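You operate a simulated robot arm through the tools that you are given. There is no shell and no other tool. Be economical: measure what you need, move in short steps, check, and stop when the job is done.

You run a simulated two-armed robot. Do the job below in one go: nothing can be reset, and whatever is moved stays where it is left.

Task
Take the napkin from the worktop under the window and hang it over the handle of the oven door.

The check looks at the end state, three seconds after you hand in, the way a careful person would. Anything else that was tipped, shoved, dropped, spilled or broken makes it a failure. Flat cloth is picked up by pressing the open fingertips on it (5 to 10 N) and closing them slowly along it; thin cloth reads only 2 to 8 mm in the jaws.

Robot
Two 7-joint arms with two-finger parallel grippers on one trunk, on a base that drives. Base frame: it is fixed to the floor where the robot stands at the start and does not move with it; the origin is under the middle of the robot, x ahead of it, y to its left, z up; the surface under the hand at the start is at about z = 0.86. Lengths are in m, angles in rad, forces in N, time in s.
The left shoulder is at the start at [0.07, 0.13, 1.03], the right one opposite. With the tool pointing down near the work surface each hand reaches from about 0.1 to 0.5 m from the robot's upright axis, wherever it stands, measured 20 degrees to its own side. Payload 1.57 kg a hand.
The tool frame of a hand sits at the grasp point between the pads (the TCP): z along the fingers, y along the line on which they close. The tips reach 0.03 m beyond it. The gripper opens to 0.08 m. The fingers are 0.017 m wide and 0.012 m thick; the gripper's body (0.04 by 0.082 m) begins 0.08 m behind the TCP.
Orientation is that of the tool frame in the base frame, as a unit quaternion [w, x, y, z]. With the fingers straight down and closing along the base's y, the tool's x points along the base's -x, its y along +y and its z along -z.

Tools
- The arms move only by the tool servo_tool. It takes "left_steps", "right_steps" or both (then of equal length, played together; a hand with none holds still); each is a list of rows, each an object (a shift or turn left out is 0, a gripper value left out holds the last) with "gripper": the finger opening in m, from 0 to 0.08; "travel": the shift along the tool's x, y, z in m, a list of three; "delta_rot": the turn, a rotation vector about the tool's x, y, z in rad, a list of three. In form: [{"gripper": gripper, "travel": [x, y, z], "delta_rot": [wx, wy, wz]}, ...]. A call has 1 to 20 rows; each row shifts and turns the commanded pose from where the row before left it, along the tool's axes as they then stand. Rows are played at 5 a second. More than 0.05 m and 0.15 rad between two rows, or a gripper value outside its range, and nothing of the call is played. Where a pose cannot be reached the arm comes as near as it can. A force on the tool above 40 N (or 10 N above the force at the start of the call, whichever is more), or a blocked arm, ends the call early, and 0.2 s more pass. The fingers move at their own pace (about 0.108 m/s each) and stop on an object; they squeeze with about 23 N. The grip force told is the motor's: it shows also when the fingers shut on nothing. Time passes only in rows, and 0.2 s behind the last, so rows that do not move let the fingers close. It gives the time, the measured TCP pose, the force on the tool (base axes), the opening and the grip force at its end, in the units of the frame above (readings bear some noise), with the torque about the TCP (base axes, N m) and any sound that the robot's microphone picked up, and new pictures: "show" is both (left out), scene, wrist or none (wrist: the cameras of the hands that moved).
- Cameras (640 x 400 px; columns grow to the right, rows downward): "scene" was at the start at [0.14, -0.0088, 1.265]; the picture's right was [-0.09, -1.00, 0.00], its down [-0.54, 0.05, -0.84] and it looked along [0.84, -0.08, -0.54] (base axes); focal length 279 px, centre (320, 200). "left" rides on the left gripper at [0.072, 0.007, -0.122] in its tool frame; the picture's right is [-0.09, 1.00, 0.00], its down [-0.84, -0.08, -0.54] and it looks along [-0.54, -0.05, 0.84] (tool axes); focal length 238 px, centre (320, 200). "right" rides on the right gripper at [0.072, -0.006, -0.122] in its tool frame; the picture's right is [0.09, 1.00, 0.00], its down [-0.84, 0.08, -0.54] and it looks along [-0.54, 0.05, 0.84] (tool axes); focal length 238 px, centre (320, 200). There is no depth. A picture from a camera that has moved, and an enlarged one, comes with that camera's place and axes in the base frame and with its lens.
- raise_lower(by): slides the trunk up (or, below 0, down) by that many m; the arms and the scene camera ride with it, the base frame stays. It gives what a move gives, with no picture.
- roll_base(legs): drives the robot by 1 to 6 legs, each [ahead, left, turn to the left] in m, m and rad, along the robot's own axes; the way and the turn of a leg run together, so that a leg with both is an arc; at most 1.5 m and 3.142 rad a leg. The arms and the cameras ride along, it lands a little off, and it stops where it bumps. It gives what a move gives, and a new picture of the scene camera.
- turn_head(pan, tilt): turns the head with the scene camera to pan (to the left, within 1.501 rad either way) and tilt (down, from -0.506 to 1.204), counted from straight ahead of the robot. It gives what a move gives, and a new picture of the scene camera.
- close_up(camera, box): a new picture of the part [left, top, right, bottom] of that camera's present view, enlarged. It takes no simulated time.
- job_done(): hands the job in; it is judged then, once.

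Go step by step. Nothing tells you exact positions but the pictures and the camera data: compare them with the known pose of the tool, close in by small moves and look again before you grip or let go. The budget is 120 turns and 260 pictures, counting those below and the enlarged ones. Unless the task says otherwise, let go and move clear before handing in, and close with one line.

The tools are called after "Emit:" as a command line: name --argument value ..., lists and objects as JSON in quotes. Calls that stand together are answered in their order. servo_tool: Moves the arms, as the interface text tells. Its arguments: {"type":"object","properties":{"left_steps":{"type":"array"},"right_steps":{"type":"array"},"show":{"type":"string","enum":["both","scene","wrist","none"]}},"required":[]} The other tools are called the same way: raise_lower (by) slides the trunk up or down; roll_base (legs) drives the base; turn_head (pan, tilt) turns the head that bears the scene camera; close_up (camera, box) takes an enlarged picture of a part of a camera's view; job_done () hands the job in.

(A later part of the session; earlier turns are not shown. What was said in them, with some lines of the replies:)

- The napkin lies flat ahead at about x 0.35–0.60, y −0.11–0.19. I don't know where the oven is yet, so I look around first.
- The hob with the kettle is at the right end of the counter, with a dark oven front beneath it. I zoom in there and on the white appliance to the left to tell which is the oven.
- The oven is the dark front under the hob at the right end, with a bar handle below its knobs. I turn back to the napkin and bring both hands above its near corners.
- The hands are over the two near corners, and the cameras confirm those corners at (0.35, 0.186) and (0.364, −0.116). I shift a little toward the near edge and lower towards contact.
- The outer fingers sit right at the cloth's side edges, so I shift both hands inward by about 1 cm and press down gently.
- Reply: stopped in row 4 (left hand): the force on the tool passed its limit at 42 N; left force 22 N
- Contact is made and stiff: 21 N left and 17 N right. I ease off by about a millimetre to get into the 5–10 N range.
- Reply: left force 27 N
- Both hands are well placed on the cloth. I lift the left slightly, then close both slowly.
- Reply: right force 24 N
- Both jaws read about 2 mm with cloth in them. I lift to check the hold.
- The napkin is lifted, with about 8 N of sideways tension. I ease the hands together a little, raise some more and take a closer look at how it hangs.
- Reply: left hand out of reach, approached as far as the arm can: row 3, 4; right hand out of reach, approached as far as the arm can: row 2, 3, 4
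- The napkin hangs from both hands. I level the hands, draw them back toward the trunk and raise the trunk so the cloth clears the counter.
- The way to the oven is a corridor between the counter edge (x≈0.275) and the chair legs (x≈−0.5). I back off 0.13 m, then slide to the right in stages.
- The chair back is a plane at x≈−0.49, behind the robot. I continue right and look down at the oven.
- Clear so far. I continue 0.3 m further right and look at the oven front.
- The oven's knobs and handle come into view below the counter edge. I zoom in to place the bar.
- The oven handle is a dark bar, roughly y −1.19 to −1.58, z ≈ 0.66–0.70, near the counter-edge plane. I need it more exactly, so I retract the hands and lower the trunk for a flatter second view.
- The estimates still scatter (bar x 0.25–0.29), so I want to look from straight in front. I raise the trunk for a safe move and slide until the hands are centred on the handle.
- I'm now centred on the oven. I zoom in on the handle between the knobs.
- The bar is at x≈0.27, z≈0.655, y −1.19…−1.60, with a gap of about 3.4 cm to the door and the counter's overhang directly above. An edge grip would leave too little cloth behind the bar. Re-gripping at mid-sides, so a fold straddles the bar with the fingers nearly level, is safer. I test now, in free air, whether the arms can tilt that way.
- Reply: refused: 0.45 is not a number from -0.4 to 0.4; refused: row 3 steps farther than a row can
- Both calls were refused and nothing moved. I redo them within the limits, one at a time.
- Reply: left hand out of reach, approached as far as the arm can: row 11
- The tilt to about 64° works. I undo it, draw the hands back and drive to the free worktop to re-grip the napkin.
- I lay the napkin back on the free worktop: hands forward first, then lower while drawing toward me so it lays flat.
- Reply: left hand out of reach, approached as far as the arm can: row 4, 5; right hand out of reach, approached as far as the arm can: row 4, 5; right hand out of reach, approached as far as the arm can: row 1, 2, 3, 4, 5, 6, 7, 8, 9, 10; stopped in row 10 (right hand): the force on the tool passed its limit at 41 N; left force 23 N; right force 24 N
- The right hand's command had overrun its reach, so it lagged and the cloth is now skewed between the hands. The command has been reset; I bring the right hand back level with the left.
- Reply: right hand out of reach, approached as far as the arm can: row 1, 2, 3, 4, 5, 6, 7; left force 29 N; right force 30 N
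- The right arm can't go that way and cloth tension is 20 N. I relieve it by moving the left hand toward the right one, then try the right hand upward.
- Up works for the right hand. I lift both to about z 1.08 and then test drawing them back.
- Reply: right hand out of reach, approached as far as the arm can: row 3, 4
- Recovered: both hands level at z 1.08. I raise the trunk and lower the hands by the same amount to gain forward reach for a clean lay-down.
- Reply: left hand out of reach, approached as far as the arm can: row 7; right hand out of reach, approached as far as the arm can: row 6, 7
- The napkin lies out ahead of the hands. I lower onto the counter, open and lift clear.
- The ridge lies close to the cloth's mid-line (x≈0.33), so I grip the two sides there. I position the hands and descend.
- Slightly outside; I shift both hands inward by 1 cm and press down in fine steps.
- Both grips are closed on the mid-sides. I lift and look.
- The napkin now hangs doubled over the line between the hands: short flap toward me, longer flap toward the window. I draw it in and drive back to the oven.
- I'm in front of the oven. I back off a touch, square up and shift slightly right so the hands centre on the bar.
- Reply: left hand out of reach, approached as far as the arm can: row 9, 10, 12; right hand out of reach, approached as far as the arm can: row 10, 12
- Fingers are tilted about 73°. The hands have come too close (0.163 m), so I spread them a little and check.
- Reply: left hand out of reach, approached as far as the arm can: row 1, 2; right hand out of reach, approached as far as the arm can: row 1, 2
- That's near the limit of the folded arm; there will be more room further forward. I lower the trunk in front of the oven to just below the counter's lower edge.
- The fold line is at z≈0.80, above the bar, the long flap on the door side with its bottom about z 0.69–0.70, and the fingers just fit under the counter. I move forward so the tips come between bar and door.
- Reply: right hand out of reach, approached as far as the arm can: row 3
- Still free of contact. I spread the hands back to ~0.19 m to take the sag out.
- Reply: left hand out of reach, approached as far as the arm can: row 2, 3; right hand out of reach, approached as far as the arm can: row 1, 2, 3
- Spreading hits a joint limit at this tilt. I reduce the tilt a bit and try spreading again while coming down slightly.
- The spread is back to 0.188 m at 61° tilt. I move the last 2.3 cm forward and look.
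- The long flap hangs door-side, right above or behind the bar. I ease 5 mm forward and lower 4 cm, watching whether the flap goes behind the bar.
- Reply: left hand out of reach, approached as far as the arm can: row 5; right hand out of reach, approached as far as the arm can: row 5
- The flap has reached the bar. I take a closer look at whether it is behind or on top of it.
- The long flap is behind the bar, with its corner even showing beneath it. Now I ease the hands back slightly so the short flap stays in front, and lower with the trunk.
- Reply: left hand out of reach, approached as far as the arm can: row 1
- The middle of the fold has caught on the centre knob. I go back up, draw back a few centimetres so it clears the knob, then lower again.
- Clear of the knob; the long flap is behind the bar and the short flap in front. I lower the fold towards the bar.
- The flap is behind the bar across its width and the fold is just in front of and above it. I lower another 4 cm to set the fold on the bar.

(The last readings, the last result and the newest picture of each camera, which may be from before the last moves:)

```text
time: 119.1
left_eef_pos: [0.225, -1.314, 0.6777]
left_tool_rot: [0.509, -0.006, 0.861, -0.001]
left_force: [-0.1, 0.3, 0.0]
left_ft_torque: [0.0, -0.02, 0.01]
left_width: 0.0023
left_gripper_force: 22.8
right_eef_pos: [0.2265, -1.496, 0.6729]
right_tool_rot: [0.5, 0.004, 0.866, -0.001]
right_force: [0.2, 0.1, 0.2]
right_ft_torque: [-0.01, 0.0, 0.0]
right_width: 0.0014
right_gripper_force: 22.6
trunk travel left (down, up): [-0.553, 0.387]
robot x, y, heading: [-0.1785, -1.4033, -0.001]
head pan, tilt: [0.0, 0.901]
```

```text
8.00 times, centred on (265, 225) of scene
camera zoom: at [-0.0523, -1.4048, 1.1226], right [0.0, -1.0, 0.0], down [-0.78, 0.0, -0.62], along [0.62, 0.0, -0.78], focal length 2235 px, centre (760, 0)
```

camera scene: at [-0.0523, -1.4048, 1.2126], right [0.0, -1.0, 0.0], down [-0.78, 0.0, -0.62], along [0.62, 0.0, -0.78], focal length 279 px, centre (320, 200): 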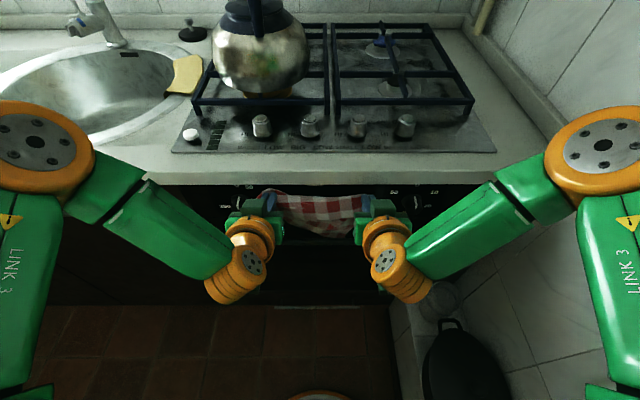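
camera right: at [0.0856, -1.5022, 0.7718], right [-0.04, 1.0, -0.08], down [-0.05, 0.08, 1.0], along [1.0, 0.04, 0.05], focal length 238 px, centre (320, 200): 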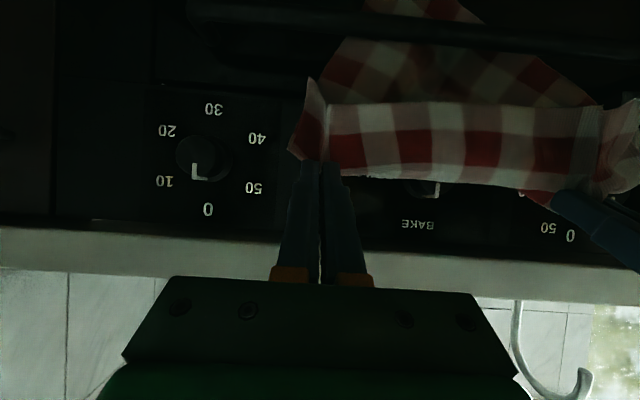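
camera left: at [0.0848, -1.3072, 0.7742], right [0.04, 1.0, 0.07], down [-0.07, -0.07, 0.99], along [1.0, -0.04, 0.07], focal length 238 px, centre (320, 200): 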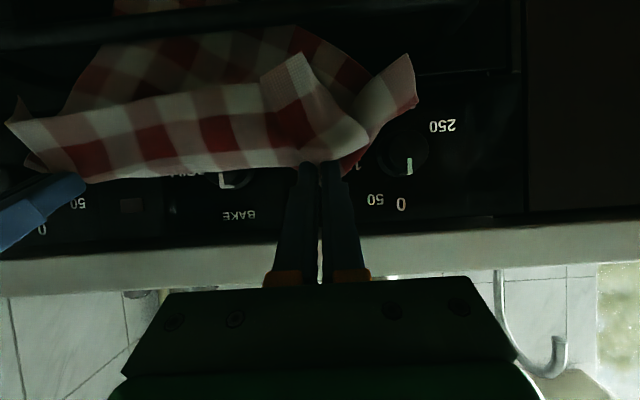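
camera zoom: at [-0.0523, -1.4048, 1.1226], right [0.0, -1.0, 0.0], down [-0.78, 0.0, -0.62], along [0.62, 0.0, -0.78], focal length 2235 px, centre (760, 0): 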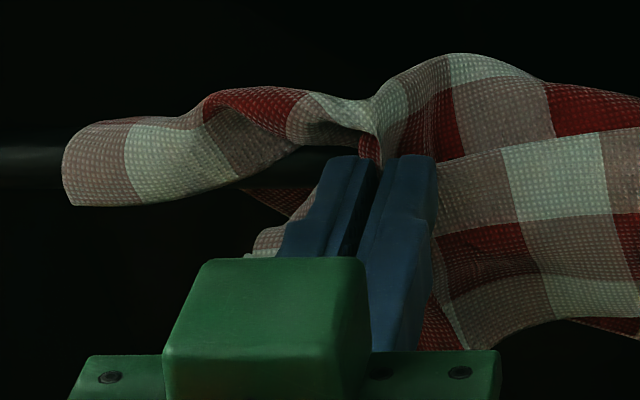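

The napkin straddles the bar: back flap behind, short flap and corners in front. I open the fingers gently and draw straight back.

Emit:
servo_tool --left_steps '[{"gripper": 0.006}, {"gripper": 0.012}, {"gripper": 0.018}, {"gripper": 0.024}, {}, {}]' --right_steps '[{"gripper": 0.006}, {"gripper": 0.012}, {"gripper": 0.018}, {"gripper": 0.024}, {}, {}]' --show "both"

Emit:
close_up --camera "scene" --box '[220, 180, 420, 305]'

```text
time: 120.5
left_eef_pos: [0.2268, -1.3136, 0.6792]
left_tool_rot: [0.508, -0.005, 0.861, -0.002]
left_force: [-0.6, -0.7, -0.3]
left_ft_torque: [-0.01, -0.01, -0.03]
left_width: 0.0241
left_gripper_force: 0.1
right_eef_pos: [0.2267, -1.4966, 0.6737]
right_tool_rot: [0.499, 0.004, 0.867, -0.001]
right_force: [0.4, 0.0, -0.6]
right_ft_torque: [0.01, 0.0, 0.03]
right_width: 0.0238
right_gripper_force: 0.1
trunk travel left (down, up): [-0.553, 0.387]
robot x, y, heading: [-0.1779, -1.4033, -0.001]
head pan, tilt: [0.0, 0.901]
camera scene: at [-0.052, -1.4048, 1.1226], right [0.0, -1.0, 0.0], down [-0.78, 0.0, -0.62], along [0.62, 0.0, -0.78], focal length 279 px, centre (320, 200)
camera right: at [0.0856, -1.5022, 0.6718], right [-0.04, 1.0, -0.08], down [-0.05, 0.08, 1.0], along [1.0, 0.04, 0.05], focal length 238 px, centre (320, 200)
camera left: at [0.0848, -1.3072, 0.6742], right [0.04, 1.0, 0.07], down [-0.07, -0.07, 0.99], along [1.0, -0.04, 0.07], focal length 238 px, centre (320, 200)
```

scene: 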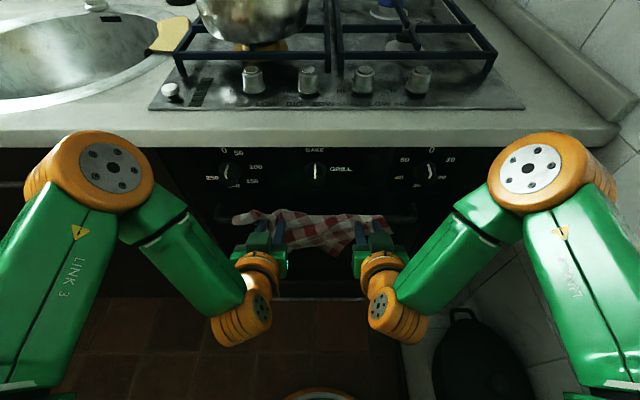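
right: 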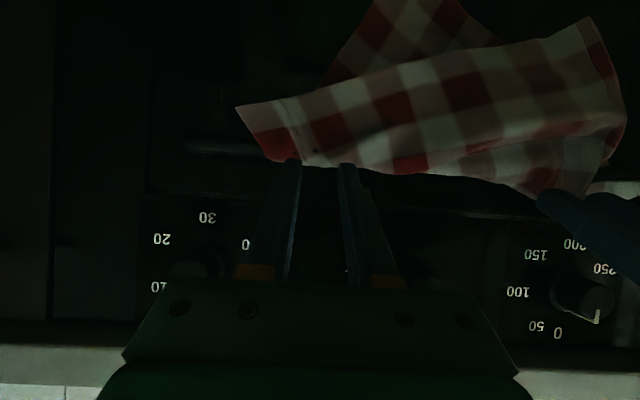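
left: 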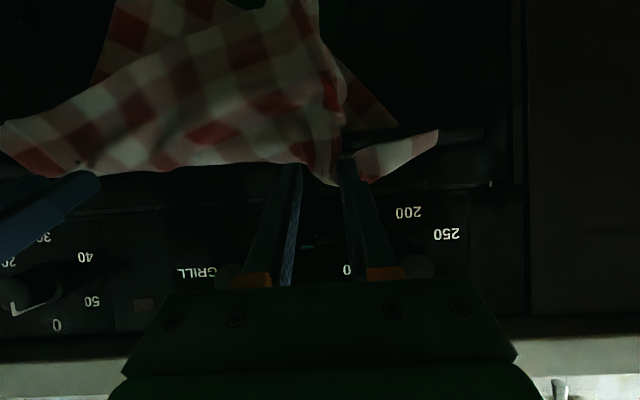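

```text
3.20 times, centred on (320, 242) of scene
camera zoom: at [-0.052, -1.4048, 1.1226], right [0.0, -1.0, 0.0], down [-0.78, 0.0, -0.62], along [0.62, 0.0, -0.78], focal length 894 px, centre (320, 64)
```

zoom: 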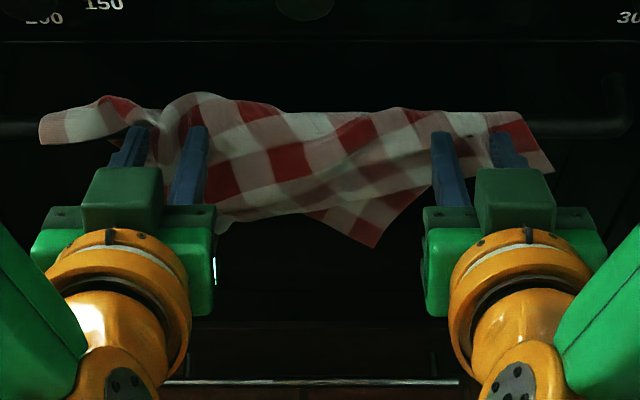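

The napkin stays on the bar with the fingers open. I withdraw the hands slowly straight back.

Emit:
servo_tool --left_steps '[{"travel": [0.005, 0, -0.0087]}, {"travel": [0.005, 0, -0.0087]}, {"travel": [0.005, 0, -0.0087]}, {"travel": [0.005, 0, -0.0087]}, {}]' --right_steps '[{"travel": [0.005, 0, -0.0087]}, {"travel": [0.005, 0, -0.0087]}, {"travel": [0.005, 0, -0.0087]}, {"travel": [0.005, 0, -0.0087]}, {}]' --show "wrist"

Emit:
close_up --camera "scene" --box '[220, 180, 420, 305]'

```text
time: 121.7
left_eef_pos: [0.1852, -1.3114, 0.6774]
left_tool_rot: [0.508, -0.006, 0.861, 0.0]
left_force: [-1.1, -0.9, -0.4]
left_ft_torque: [0.03, -0.01, 0.02]
left_width: 0.0239
left_gripper_force: 0.1
right_eef_pos: [0.1871, -1.4961, 0.6748]
right_tool_rot: [0.499, 0.005, 0.866, -0.002]
right_force: [-0.3, -0.1, -0.4]
right_ft_torque: [0.0, 0.01, 0.01]
right_width: 0.0242
right_gripper_force: 0.0
trunk travel left (down, up): [-0.553, 0.387]
robot x, y, heading: [-0.1784, -1.4021, -0.003]
head pan, tilt: [0.0, 0.901]
camera right: at [0.0459, -1.5023, 0.6735], right [-0.04, 1.0, -0.08], down [-0.05, 0.08, 1.0], along [1.0, 0.04, 0.05], focal length 238 px, centre (320, 200)
camera left: at [0.0438, -1.306, 0.6734], right [0.04, 1.0, 0.07], down [-0.07, -0.07, 0.99], along [1.0, -0.04, 0.07], focal length 238 px, centre (320, 200)
```

right: 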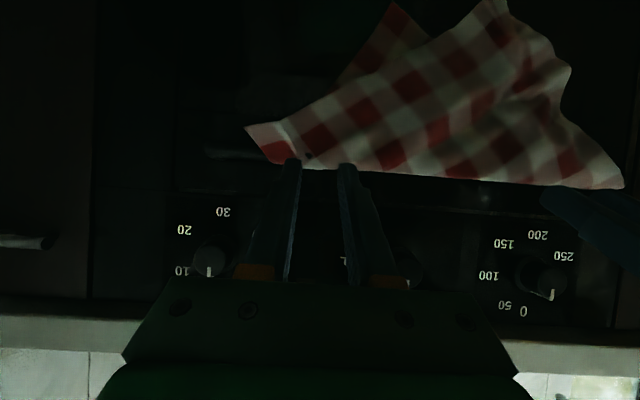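
left: 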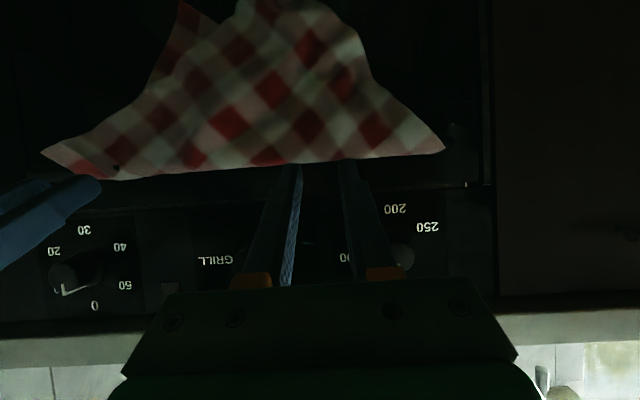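

```text
3.20 times, centred on (320, 242) of scene
camera zoom: at [-0.0519, -1.4048, 1.1226], right [0.0, -1.0, 0.0], down [-0.78, 0.0, -0.62], along [0.62, 0.0, -0.78], focal length 894 px, centre (320, 64)
```

zoom: 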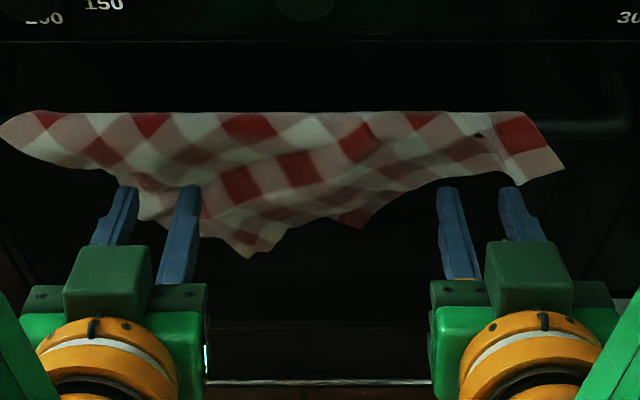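

The napkin hangs over the bar diagonally, with one corner in front and one behind. I wait to check it isn't slipping.

Emit:
servo_tool --left_steps '[{"travel": [0.005, 0, -0.0087]}, {"travel": [0.005, 0, -0.0087]}, {}, {}, {}, {}, {}, {}, {}, {}]' --right_steps '[{"travel": [0.005, 0, -0.0087]}, {"travel": [0.005, 0, -0.0087]}, {}, {}, {}, {}, {}, {}, {}, {}]' --show "none"

Emit:
close_up --camera "scene" --box '[200, 160, 440, 310]'

Emit:
close_up --camera "right" --box '[200, 0, 640, 275]'

```text
time: 123.9
left_eef_pos: [0.1669, -1.3137, 0.6777]
left_tool_rot: [0.508, -0.006, 0.861, 0.0]
left_force: [0.5, -0.4, -0.5]
left_ft_torque: [0.02, 0.01, -0.02]
left_width: 0.0238
left_gripper_force: 0.1
right_eef_pos: [0.1666, -1.4964, 0.6732]
right_tool_rot: [0.499, 0.004, 0.867, -0.001]
right_force: [0.7, -0.6, 0.3]
right_ft_torque: [-0.03, 0.03, -0.01]
right_width: 0.0241
right_gripper_force: 0.0
trunk travel left (down, up): [-0.553, 0.387]
robot x, y, heading: [-0.1765, -1.4042, -0.002]
head pan, tilt: [0.0, 0.901]
```

```text
2.67 times, centred on (320, 235) of scene
camera zoom: at [-0.0521, -1.4048, 1.1226], right [0.0, -1.0, 0.0], down [-0.78, 0.0, -0.62], along [0.62, 0.0, -0.78], focal length 745 px, centre (320, 107)
```

zoom: 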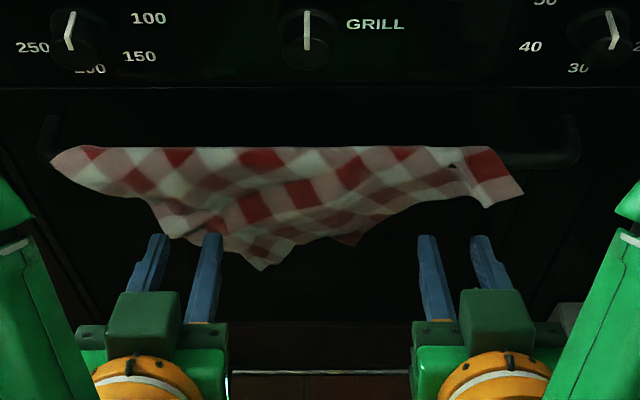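

```text
1.45 times, centred on (420, 138) of right
camera zoom: at [0.0261, -1.5011, 0.6724], right [-0.04, 1.0, -0.08], down [-0.05, 0.08, 1.0], along [1.0, 0.04, 0.05], focal length 347 px, centre (174, 291)
```

zoom: 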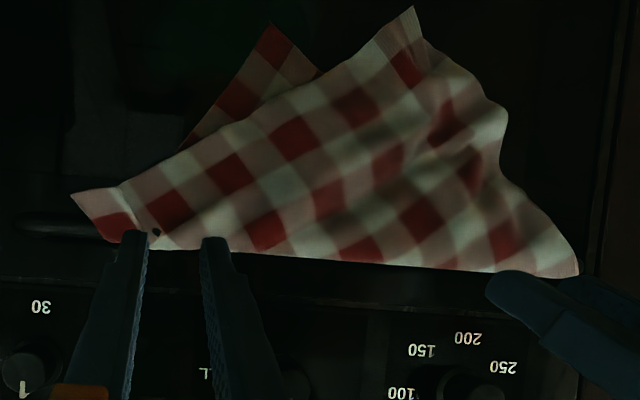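

It looks steady. I raise the trunk to get clear of it and check once more.

Emit:
raise_lower --by 0.25

Emit:
turn_head --pan 0.0 --tilt 1.1

Emit:
close_up --camera "scene" --box '[200, 140, 440, 290]'

```text
time: 126.5
left_eef_pos: [0.1667, -1.3142, 0.9273]
left_tool_rot: [0.508, -0.005, 0.861, -0.002]
left_force: [0.4, 0.8, -0.4]
left_ft_torque: [0.0, 0.01, 0.0]
left_width: 0.0239
left_gripper_force: 0.0
right_eef_pos: [0.1669, -1.4972, 0.9243]
right_tool_rot: [0.499, 0.004, 0.866, -0.002]
right_force: [0.0, -0.2, 0.7]
right_ft_torque: [0.02, -0.01, -0.01]
right_width: 0.0241
right_gripper_force: 0.1
trunk travel left (down, up): [-0.803, 0.137]
robot x, y, heading: [-0.1764, -1.4053, 0.003]
head pan, tilt: [0.0, 0.901]
```

```text
time: 127.2
left_eef_pos: [0.1665, -1.3151, 0.9279]
left_tool_rot: [0.509, -0.006, 0.861, 0.0]
left_force: [0.1, -0.5, 0.0]
left_ft_torque: [-0.03, 0.0, 0.03]
left_width: 0.0241
left_gripper_force: 0.1
right_eef_pos: [0.1669, -1.4953, 0.9236]
right_tool_rot: [0.499, 0.004, 0.867, -0.002]
right_force: [0.7, 0.1, -0.8]
right_ft_torque: [-0.02, 0.01, -0.01]
right_width: 0.0239
right_gripper_force: 0.0
trunk travel left (down, up): [-0.803, 0.137]
robot x, y, heading: [-0.1779, -1.4049, -0.001]
head pan, tilt: [0.0, 1.1]
camera scene: at [-0.0643, -1.4048, 1.3588], right [0.0, -1.0, 0.0], down [-0.89, 0.0, -0.45], along [0.45, 0.0, -0.89], focal length 279 px, centre (320, 200)
```

scene: 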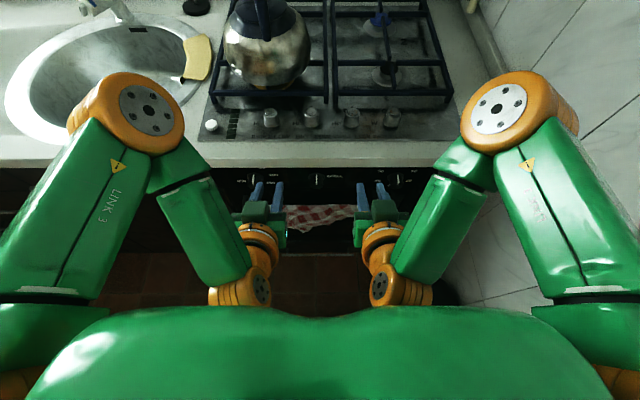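

```text
2.67 times, centred on (320, 215) of scene
camera zoom: at [-0.0643, -1.4048, 1.3588], right [0.0, -1.0, 0.0], down [-0.89, 0.0, -0.45], along [0.45, 0.0, -0.89], focal length 745 px, centre (320, 160)
```

zoom: 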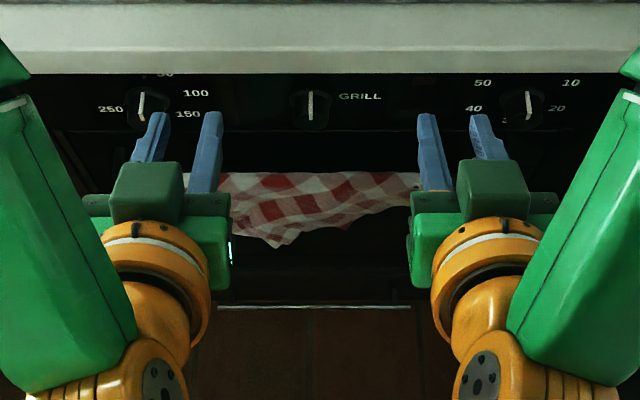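

The napkin is still hanging over the bar in the same place several seconds after release. The hands are clear, the knobs point as they did before, and nothing else has been disturbed.

Emit:
job_done

```text
The job is handed in.
```

The napkin is hanging over the oven door handle, a bit diagonally, with one corner in front of the bar and one behind. It caught briefly on the oven's centre knob on the way, but the knob still points as it did, and I saw nothing else moved.
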